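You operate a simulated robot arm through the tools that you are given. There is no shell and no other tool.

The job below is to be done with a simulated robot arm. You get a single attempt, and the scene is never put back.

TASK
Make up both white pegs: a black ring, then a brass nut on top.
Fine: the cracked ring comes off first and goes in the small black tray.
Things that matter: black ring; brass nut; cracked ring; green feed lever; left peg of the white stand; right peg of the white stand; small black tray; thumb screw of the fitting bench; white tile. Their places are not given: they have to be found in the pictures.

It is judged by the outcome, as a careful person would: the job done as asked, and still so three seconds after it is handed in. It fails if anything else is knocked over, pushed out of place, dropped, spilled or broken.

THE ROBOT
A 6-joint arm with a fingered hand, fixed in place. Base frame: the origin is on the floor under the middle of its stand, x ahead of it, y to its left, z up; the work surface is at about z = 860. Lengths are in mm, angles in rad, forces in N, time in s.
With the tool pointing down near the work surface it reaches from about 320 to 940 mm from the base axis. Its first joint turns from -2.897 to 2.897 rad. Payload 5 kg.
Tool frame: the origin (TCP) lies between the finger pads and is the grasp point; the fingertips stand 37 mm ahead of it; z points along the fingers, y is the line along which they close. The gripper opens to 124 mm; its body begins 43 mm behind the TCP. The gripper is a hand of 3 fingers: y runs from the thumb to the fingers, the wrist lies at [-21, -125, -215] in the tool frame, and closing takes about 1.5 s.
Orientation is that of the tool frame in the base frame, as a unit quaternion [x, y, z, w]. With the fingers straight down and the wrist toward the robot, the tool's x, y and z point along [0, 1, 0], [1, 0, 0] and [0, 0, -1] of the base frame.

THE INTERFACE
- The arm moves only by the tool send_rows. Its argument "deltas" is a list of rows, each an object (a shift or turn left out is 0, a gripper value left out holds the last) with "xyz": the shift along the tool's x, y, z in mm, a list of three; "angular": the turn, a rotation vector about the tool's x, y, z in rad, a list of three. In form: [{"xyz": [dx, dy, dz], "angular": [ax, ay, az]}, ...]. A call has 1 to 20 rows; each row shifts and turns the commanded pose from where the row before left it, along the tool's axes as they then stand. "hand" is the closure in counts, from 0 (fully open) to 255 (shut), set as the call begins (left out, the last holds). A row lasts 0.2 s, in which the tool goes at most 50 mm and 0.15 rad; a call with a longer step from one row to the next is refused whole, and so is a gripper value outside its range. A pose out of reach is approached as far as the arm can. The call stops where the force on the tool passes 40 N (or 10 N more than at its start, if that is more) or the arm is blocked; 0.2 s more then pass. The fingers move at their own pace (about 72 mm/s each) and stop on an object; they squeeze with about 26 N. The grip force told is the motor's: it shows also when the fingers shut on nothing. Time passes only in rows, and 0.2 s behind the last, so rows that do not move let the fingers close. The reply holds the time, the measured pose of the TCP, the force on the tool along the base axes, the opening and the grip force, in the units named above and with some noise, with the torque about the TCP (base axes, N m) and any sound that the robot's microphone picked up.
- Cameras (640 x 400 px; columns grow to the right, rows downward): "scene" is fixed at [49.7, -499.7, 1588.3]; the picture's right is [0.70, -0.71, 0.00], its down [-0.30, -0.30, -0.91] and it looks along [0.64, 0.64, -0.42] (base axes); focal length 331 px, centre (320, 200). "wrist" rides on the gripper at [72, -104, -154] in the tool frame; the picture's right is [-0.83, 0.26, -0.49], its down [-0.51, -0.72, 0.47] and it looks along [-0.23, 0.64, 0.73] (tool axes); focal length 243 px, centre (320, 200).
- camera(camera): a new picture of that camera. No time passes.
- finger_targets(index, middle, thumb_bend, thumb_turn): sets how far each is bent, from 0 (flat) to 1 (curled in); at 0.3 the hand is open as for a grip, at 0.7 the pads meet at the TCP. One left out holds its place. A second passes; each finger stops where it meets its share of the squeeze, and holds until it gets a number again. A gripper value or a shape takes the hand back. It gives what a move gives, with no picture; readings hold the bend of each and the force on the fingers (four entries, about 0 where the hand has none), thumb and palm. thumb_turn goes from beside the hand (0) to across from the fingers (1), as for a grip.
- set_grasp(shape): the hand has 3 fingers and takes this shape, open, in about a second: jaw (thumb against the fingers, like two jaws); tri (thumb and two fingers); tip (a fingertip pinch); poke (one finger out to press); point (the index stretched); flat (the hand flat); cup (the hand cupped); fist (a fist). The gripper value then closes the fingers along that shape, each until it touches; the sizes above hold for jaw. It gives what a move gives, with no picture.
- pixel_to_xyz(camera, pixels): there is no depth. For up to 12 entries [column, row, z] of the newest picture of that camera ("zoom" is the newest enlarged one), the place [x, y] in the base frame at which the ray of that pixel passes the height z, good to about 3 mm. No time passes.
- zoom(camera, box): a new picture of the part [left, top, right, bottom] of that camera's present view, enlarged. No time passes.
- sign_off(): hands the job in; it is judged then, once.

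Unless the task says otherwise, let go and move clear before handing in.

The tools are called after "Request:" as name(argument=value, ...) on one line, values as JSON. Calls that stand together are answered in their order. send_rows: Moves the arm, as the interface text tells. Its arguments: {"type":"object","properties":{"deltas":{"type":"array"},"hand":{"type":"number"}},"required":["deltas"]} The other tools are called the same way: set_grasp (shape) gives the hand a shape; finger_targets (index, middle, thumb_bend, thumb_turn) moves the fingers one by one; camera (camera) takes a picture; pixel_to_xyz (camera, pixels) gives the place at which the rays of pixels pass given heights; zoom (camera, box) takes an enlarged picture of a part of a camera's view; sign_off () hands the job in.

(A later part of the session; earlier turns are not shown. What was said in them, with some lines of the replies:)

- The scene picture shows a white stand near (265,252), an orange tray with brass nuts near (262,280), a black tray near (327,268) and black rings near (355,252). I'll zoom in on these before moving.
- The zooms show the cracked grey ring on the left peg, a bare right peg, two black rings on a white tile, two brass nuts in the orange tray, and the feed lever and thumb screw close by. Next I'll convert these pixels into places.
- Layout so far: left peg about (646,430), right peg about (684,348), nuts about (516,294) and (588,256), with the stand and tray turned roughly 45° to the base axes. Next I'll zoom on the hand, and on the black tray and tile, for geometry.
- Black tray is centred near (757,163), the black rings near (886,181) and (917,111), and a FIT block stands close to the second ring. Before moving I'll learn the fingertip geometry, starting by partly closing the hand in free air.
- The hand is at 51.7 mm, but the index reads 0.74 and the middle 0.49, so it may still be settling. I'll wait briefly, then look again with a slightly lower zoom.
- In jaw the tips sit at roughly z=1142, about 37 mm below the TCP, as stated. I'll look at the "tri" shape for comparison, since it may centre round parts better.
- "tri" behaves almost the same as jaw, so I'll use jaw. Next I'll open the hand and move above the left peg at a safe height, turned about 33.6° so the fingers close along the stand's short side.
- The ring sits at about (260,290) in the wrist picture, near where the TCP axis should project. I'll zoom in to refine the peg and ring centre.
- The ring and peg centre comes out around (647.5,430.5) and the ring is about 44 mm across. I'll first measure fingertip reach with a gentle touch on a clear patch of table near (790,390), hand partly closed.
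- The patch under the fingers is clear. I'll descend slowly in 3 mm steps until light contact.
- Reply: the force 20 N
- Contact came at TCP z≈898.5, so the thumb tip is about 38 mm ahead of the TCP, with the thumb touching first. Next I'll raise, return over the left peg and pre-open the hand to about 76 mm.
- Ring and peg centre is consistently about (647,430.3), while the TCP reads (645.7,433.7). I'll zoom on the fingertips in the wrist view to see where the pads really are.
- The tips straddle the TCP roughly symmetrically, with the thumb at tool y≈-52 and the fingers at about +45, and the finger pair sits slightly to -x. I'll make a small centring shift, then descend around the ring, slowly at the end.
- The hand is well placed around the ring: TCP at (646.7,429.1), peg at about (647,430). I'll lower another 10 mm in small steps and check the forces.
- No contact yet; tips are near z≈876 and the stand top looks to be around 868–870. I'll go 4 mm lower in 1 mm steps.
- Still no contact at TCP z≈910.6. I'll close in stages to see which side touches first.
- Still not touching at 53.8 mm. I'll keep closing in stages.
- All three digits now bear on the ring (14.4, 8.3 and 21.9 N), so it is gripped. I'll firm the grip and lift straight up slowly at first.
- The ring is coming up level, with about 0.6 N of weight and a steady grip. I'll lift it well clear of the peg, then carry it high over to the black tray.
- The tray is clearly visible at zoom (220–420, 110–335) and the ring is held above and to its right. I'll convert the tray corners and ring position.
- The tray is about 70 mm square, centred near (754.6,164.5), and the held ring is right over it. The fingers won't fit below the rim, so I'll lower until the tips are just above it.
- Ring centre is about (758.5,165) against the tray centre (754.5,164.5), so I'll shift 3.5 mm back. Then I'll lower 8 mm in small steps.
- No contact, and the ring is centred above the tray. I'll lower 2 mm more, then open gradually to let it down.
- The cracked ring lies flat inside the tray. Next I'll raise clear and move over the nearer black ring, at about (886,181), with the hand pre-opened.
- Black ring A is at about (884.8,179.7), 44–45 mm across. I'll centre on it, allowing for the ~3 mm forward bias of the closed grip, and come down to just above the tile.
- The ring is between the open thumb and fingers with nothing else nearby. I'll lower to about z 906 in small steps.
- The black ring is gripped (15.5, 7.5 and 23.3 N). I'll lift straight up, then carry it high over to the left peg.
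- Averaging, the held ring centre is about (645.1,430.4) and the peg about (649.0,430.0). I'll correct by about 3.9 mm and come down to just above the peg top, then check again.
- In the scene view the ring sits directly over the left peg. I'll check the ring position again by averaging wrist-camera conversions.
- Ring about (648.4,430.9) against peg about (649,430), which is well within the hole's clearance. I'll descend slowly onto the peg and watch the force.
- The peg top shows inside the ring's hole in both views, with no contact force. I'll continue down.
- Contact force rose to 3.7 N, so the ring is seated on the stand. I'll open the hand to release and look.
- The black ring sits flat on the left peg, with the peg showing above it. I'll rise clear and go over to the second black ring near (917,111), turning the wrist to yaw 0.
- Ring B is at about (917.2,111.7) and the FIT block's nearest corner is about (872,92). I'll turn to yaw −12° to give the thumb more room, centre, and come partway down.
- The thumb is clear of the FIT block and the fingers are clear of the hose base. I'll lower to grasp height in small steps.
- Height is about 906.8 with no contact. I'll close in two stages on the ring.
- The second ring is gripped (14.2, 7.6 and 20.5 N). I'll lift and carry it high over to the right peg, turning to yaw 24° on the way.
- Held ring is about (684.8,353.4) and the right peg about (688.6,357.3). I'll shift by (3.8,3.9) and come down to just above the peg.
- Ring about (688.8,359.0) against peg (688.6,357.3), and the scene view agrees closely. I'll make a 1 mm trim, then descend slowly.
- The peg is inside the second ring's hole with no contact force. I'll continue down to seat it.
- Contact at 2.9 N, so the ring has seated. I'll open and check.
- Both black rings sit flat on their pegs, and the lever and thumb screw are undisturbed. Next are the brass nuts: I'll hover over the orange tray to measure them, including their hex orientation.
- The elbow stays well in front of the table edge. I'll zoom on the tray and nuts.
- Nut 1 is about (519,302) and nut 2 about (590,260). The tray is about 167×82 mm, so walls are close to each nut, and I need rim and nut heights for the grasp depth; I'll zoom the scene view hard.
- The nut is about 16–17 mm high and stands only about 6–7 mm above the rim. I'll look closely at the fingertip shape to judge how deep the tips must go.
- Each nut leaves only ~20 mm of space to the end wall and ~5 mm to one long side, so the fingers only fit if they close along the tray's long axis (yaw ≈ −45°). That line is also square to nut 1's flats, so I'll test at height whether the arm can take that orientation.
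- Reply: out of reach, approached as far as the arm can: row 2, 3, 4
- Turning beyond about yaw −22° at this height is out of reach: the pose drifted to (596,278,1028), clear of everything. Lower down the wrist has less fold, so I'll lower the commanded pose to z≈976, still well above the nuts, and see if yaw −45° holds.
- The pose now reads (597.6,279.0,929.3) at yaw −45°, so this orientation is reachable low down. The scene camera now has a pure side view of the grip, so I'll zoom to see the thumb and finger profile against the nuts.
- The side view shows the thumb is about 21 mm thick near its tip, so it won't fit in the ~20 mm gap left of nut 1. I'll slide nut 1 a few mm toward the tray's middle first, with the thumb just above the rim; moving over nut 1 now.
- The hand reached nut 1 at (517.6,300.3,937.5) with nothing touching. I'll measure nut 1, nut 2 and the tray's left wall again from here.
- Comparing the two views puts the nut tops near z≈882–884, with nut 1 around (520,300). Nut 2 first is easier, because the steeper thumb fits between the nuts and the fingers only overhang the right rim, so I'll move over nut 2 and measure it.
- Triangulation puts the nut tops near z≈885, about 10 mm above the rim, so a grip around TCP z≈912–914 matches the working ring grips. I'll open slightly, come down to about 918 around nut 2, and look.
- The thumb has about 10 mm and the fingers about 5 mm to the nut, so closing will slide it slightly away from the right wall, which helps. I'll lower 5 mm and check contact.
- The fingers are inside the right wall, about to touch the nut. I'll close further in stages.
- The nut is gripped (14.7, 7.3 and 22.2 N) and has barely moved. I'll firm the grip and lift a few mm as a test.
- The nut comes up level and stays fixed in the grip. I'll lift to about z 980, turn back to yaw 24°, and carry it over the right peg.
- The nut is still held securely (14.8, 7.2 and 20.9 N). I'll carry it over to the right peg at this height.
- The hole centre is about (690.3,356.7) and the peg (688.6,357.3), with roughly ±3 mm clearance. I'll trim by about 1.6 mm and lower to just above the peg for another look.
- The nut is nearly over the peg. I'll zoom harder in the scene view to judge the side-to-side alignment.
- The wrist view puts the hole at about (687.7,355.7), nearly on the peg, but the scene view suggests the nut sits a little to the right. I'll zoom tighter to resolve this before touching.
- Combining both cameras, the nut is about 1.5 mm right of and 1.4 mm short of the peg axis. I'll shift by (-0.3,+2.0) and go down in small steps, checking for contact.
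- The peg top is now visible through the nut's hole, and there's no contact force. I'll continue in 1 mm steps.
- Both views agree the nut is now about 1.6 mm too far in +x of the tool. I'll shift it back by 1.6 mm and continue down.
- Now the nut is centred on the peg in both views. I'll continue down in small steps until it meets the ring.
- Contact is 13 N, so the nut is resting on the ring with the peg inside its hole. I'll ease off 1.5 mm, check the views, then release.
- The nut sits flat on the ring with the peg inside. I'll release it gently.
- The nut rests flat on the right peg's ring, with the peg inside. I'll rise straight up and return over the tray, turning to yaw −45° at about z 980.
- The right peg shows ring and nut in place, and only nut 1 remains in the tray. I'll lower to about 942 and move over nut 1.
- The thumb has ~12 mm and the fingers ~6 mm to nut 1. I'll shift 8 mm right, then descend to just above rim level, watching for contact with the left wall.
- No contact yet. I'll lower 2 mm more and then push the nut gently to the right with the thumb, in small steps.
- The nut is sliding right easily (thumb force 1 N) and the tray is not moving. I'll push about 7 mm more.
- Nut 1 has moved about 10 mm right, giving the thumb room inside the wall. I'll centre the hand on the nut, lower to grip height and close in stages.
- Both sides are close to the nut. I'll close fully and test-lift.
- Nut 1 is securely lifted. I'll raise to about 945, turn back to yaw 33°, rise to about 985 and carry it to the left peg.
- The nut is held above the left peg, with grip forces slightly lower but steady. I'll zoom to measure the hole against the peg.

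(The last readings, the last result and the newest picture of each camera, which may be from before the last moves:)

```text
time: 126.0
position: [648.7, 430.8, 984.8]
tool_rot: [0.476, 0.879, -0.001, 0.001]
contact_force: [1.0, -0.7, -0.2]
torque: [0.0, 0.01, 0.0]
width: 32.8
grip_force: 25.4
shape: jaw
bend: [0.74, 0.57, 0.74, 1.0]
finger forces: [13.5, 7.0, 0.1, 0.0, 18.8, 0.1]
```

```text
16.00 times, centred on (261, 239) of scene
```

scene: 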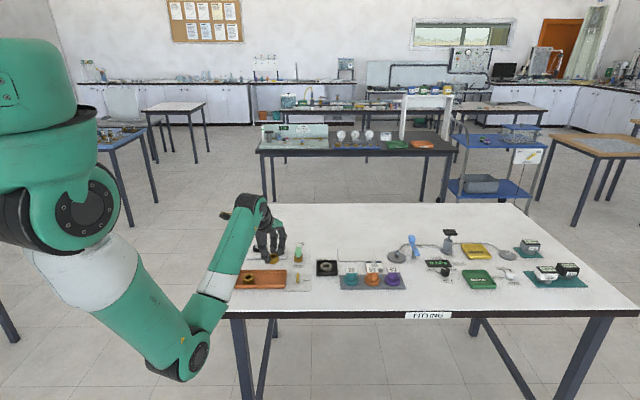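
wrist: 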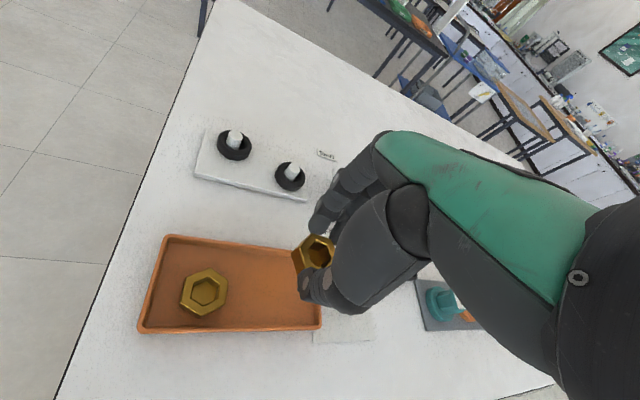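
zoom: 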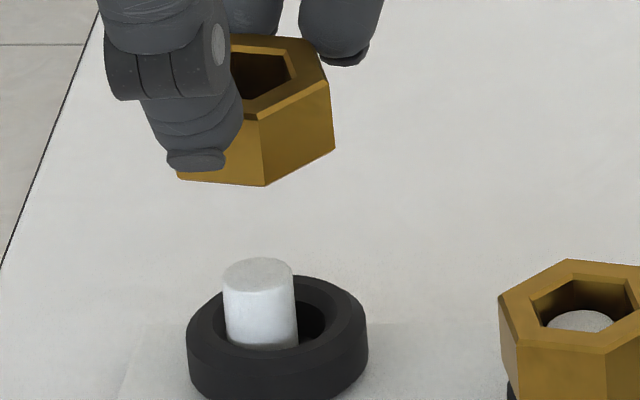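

Request:
zoom(camera="wrist", box=[295, 230, 335, 270])

Request:
pixel_to_xyz(camera="zoom", pixels=[[334, 244, 954.5], [334, 244, 954.5], [334, 244, 954.5], [334, 244, 954.5], [334, 244, 954.5], [334, 244, 954.5], [334, 244, 954.5], [334, 244, 954.5], [334, 244, 954.5], [334, 244, 954.5], [334, 244, 954.5], [334, 244, 954.5]])

Request:
zoom(camera="scene", box=[247, 228, 275, 250])

Request:
pixel_to_xyz(camera="zoom", pixels=[[257.5, 273, 897], [257.5, 273, 897], [257.5, 273, 897], [257.5, 273, 897], [257.5, 273, 897], [257.5, 273, 897], [257.5, 273, 897], [257.5, 273, 897], [257.5, 273, 897], [257.5, 273, 897], [257.5, 273, 897], [257.5, 273, 897]])

Request:
send_rows(deltas=[{"xyz": [0, 0, 0]}])

Request:
send_rows(deltas=[{"xyz": [0, 0, 0]}])

```text
10.00 times, centred on (315, 250) of wrist
```

zoom: 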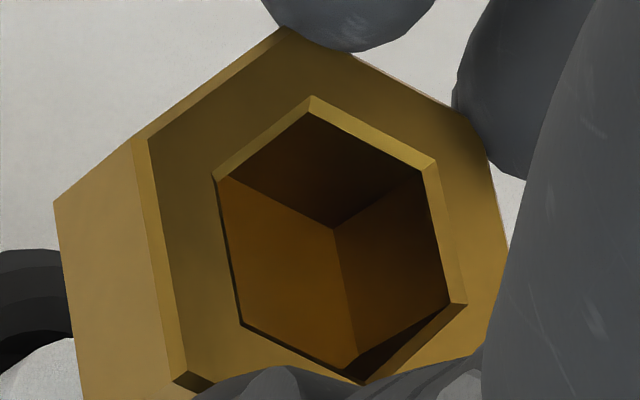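

```text
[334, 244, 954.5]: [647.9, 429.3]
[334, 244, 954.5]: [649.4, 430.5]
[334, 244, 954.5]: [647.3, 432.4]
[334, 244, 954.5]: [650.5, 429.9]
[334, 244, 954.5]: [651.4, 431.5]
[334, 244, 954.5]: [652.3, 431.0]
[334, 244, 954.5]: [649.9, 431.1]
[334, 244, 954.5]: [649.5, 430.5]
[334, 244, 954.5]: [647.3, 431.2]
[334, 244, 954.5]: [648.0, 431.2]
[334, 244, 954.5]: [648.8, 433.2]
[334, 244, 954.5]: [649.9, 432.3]
```

```text
16.00 times, centred on (261, 239) of scene
```

zoom: 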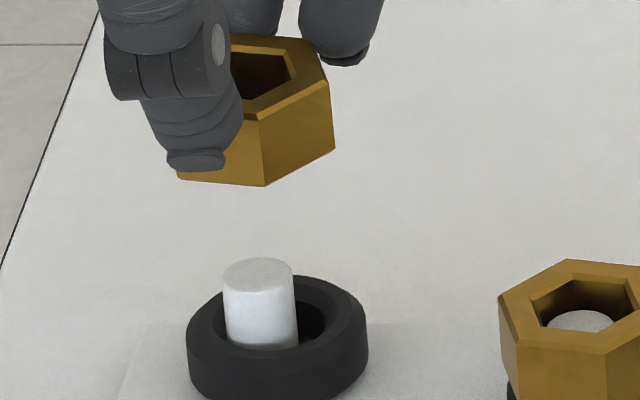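

```text
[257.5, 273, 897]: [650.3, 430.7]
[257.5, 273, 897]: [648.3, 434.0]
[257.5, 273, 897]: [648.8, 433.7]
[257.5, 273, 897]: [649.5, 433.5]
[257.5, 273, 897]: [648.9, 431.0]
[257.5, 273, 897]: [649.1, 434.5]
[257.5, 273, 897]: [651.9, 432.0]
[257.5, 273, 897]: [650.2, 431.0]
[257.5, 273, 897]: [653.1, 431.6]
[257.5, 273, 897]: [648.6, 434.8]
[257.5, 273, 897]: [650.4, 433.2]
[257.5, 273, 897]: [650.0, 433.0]
```

```text
time: 126.4
position: [650.2, 430.9, 984.4]
tool_rot: [0.476, 0.879, -0.001, 0.001]
contact_force: [0.2, 0.6, -1.6]
torque: [0.0, 0.02, 0.0]
width: 32.4
grip_force: 25.9
shape: jaw
bend: [0.74, 0.57, 0.74, 1.0]
finger forces: [13.5, 7.0, 0.0, 0.0, 18.9, 0.1]
```

```text
time: 126.8
position: [649.4, 430.6, 983.3]
tool_rot: [0.476, 0.879, -0.001, 0.001]
contact_force: [0.3, 0.4, -1.1]
torque: [0.01, -0.01, -0.02]
width: 32.3
grip_force: 26.2
shape: jaw
bend: [0.74, 0.57, 0.74, 1.0]
finger forces: [13.6, 7.0, 0.0, 0.0, 18.9, 0.0]
```

The hole (~(648.8,430.9)) and the left peg (~(648.6,430.2)) are nearly aligned. I'll trim slightly and lower to just above the peg for a closer check.

Request:
send_rows(deltas=[{"xyz": [-0.5, -0.3, 0]}, {"xyz": [0, 0, 10]}, {"xyz": [0, 0, 10]}, {"xyz": [0, 0, 10]}, {"xyz": [0, 0, 5]}, {"xyz": [0, 0, 3]}, {"xyz": [0, 0, 0]}])

Request:
zoom(camera="scene", box=[247, 232, 275, 254])

Request:
zoom(camera="wrist", box=[295, 230, 335, 270])

```text
time: 128.4
position: [651.1, 429.6, 947.2]
tool_rot: [0.476, 0.879, 0.0, 0.0]
contact_force: [-0.5, -0.4, -1.7]
torque: [0.01, -0.02, 0.01]
width: 32.3
grip_force: 26.8
shape: jaw
bend: [0.74, 0.57, 0.74, 1.0]
finger forces: [13.4, 6.9, 0.0, 0.1, 18.8, 0.1]
```

```text
16.00 times, centred on (261, 243) of scene
```

zoom: 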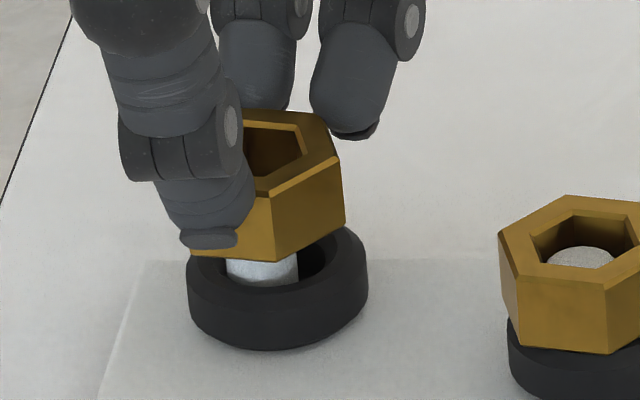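

```text
10.00 times, centred on (315, 250) of wrist
```

zoom: 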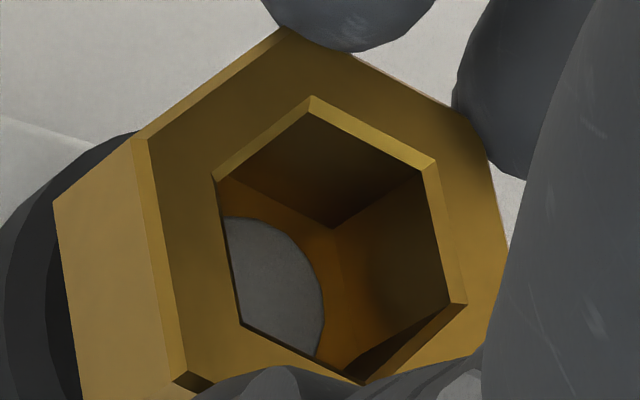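

Both views show the nut almost concentric with the peg (within about 1 mm). I'll trim by 0.5 mm each way and descend in small steps.

Request:
send_rows(deltas=[{"xyz": [0.5, 0.5, 0]}, {"xyz": [0, 0, 1.5]}, {"xyz": [0, 0, 1.5]}, {"xyz": [0, 0, 1.5]}, {"xyz": [0, 0, 1.5]}, {"xyz": [0, 0, 0]}])

Request:
zoom(camera="scene", box=[247, 232, 275, 254])

Request:
zoom(camera="wrist", box=[295, 230, 335, 270])

```text
time: 129.8
position: [649.8, 430.4, 941.4]
tool_rot: [0.476, 0.879, -0.001, 0.0]
contact_force: [0.5, -0.2, -1.5]
torque: [0.04, 0.02, 0.01]
width: 32.5
grip_force: 25.1
shape: jaw
bend: [0.74, 0.57, 0.74, 1.0]
finger forces: [13.5, 7.0, 0.0, 0.0, 18.8, 0.0]
```

```text
16.00 times, centred on (261, 243) of scene
```

zoom: 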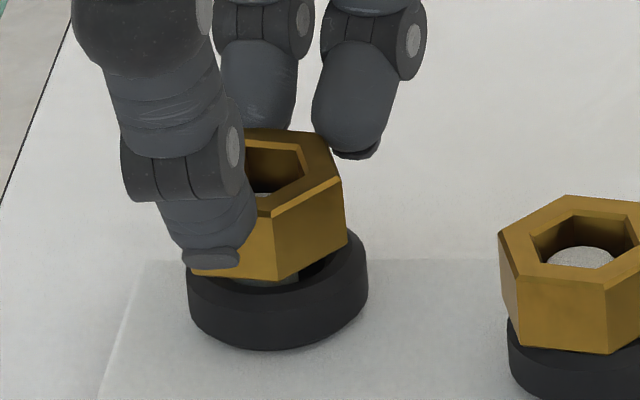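

```text
10.00 times, centred on (315, 250) of wrist
```

zoom: 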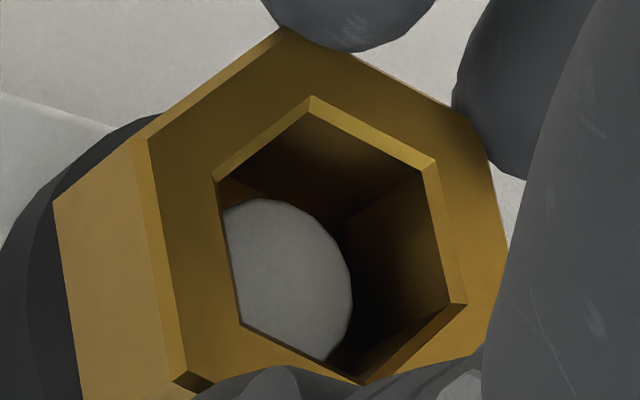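

The peg is inside the nut's hole and centred, with no contact force. I'll continue down to the ring.

Request:
send_rows(deltas=[{"xyz": [0.4, 0, 1]}, {"xyz": [0, 0, 1.5]}, {"xyz": [0, 0, 1.5]}, {"xyz": [0, 0, 1]}, {"xyz": [0, 0, 0]}])

Request:
send_rows(deltas=[{"xyz": [0, 0, 1]}, {"xyz": [0, 0, 0]}])

Request:
zoom(camera="scene", box=[247, 232, 275, 254])

```text
time: 131.0
position: [648.5, 432.1, 936.1]
tool_rot: [0.477, 0.879, 0.0, 0.0]
contact_force: [0.9, -0.3, 0.8]
torque: [0.04, 0.01, 0.02]
width: 32.1
grip_force: 26.2
shape: jaw
bend: [0.74, 0.57, 0.74, 1.0]
finger forces: [13.8, 7.2, 0.0, 0.0, 19.6, 0.1]
```

```text
time: 131.6
position: [649.1, 430.8, 936.0]
tool_rot: [0.476, 0.879, 0.001, 0.001]
contact_force: [1.3, 0.7, 3.4]
torque: [0.01, -0.01, -0.05]
width: 32.7
grip_force: 26.7
shape: jaw
bend: [0.74, 0.57, 0.74, 1.0]
finger forces: [15.0, 7.7, 0.1, 0.1, 21.4, 0.1]
```

```text
16.00 times, centred on (261, 243) of scene
```

zoom: 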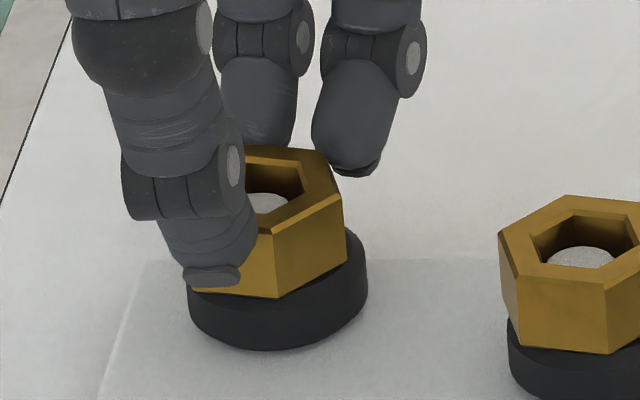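

Contact has built to ~5 N net and the nut visibly sits on the ring, like the right one. I'll release it.

Request:
send_rows(deltas=[{"xyz": [0, 0, 0]}, {"xyz": [0, 0, 0]}, {"xyz": [0, 0, 0]}, {"xyz": [0, 0, 0]}, {"xyz": [0, 0, 0]}], hand=120)

Request:
zoom(camera="scene", box=[247, 232, 275, 254])

Request:
zoom(camera="wrist", box=[265, 210, 345, 300])

```text
time: 132.8
position: [648.0, 430.7, 936.4]
tool_rot: [0.477, 0.879, 0.0, 0.001]
contact_force: [0.6, -0.4, 1.2]
torque: [-0.01, -0.01, -0.01]
width: 65.2
grip_force: 0.0
shape: jaw
bend: [0.74, 0.44, 0.68, 1.0]
finger forces: [0.0, 0.0, 0.0, 0.0, 0.0, 0.0]
```

```text
16.00 times, centred on (261, 243) of scene
```

zoom: 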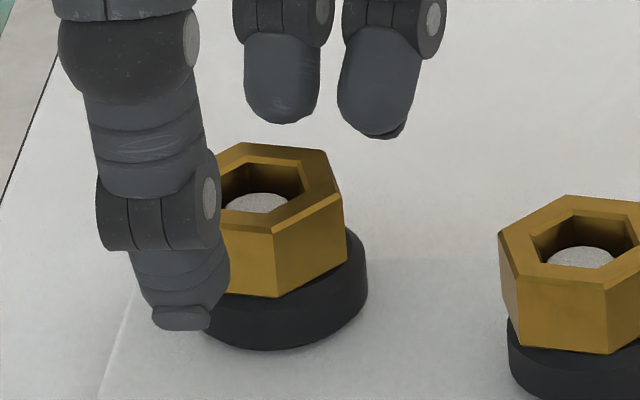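

```text
4.44 times, centred on (305, 255) of wrist
```

zoom: 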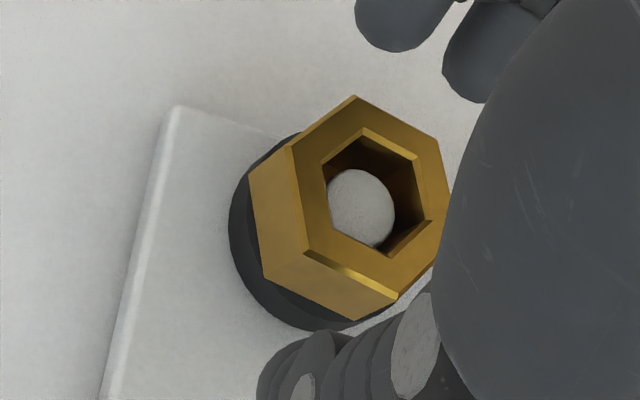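

The left nut is released and sits flat with the peg inside. I'll rise straight up and move clear, then inspect the whole bench.

Request:
send_rows(deltas=[{"xyz": [0, 0, -6]}, {"xyz": [0, 0, -20]}, {"xyz": [0, 0, -40]}, {"xyz": [0, 0, -45]}, {"xyz": [0, 0, -45]}, {"xyz": [0, 0, -45]}, {"xyz": [0, 0, -35]}, {"angular": [0, 0, 0.145]}, {"angular": [0, 0, 0.145]}, {"angular": [0, 0, 0.145]}, {"angular": [0, 0, 0.143]}, {"xyz": [0, 0, 0]}, {"xyz": [0, 0, 0]}], hand=60)

Request:
camera(camera="scene")

Request:
zoom(camera="scene", box=[225, 225, 345, 295])

Request:
zoom(camera="scene", box=[305, 225, 425, 295])

Request:
camera(camera="wrist")

```text
time: 135.6
position: [649.1, 433.0, 1170.7]
tool_rot: [0.708, 0.706, 0.001, 0.001]
contact_force: [0.6, -0.4, 1.4]
torque: [-0.01, 0.04, 0.0]
width: 94.5
grip_force: 0.1
shape: jaw
bend: [0.27, 0.35, 0.53, 0.99]
finger forces: [0.0, 0.0, 0.0, 0.0, 0.0, 0.0]
```

```text
taken
```

scene: 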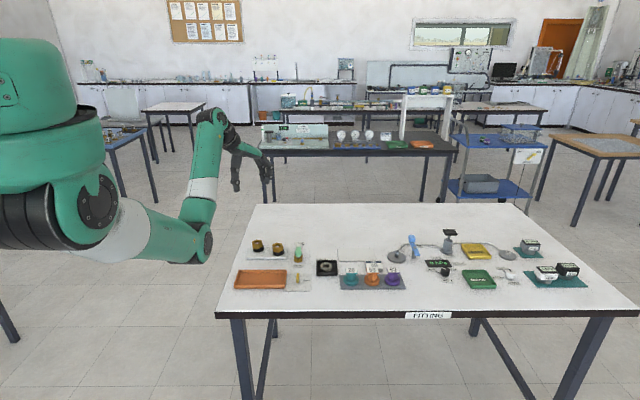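

```text
5.33 times, centred on (285, 260) of scene
```

zoom: 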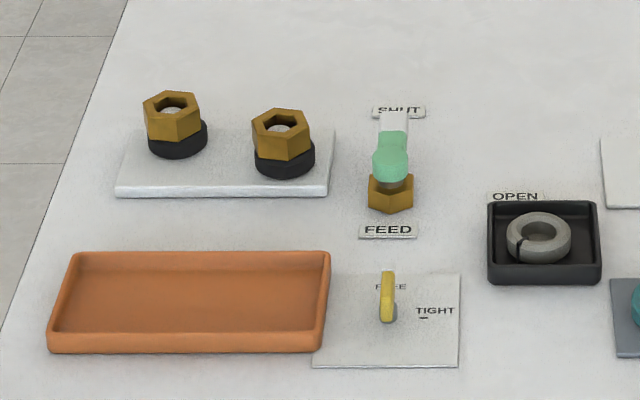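

```text
5.33 times, centred on (365, 260) of scene
```

zoom: 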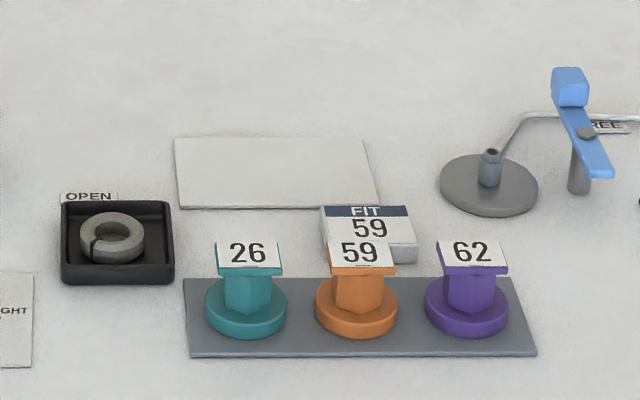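

```text
taken
```

wrist: 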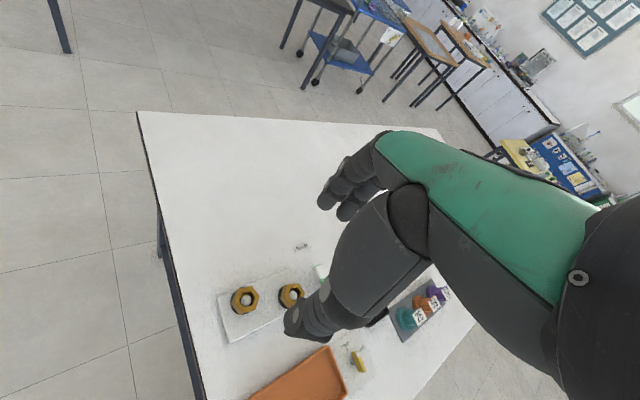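

Everything looks in place: both pegs carry a ring and nut, the cracked ring is in the tray, and the lever, screw and other items are unchanged. I'll take one last close look at both stacks.

Request:
zoom(camera="scene", box=[245, 232, 293, 264])

Request:
zoom(camera="wrist", box=[210, 265, 320, 345])

```text
12.50 times, centred on (269, 248) of scene
```

zoom: 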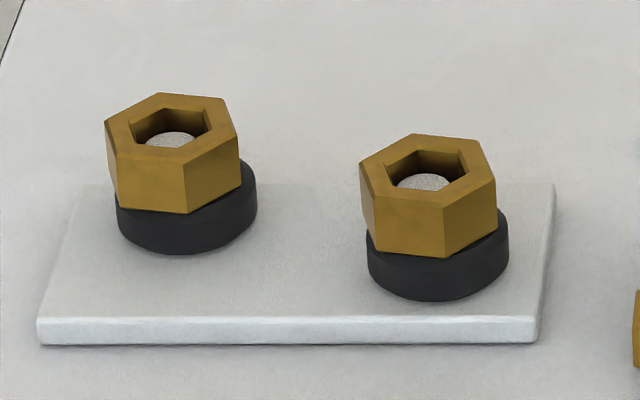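

```text
5.00 times, centred on (265, 305) of wrist
```

zoom: 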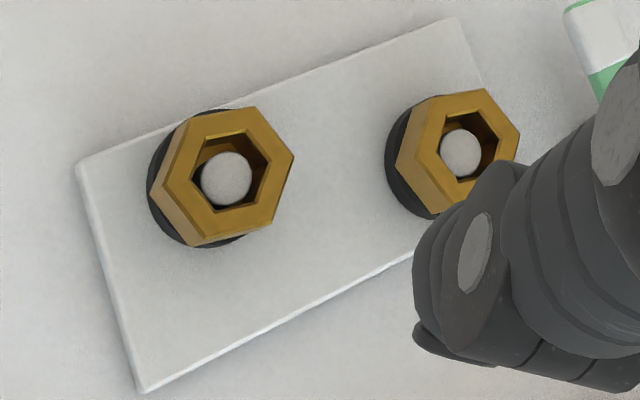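

Both stacks are seated flat with the pegs visible through the nuts. The hand is open and well clear at z≈1170, and nothing else has moved, so I'm handing the job in.

Request:
sign_off()

```text
The job is handed in.
```

Both white pegs are made up: each has a black ring with a brass nut on top, and the peg shows through each nut. The cracked ring came off the left peg first and lies flat in the small black tray.

- **Cracked ring:** the fingers didn't fit below the tray's rim, so I let it go about a centimetre above the tray floor. It landed flat.
- **Left nut:** it sat too close to the end wall of the orange tray to grip, so I slid it about 10 mm toward the middle first. The tray itself did not move.
- **Test touch:** early on I lightly pressed the fingertips on a bare patch of table, at about 20 N, to measure their reach.

The final pictures show the green feed lever, the thumb screw and everything else on the bench where they started. I opened the hand and moved it well clear before handing in.
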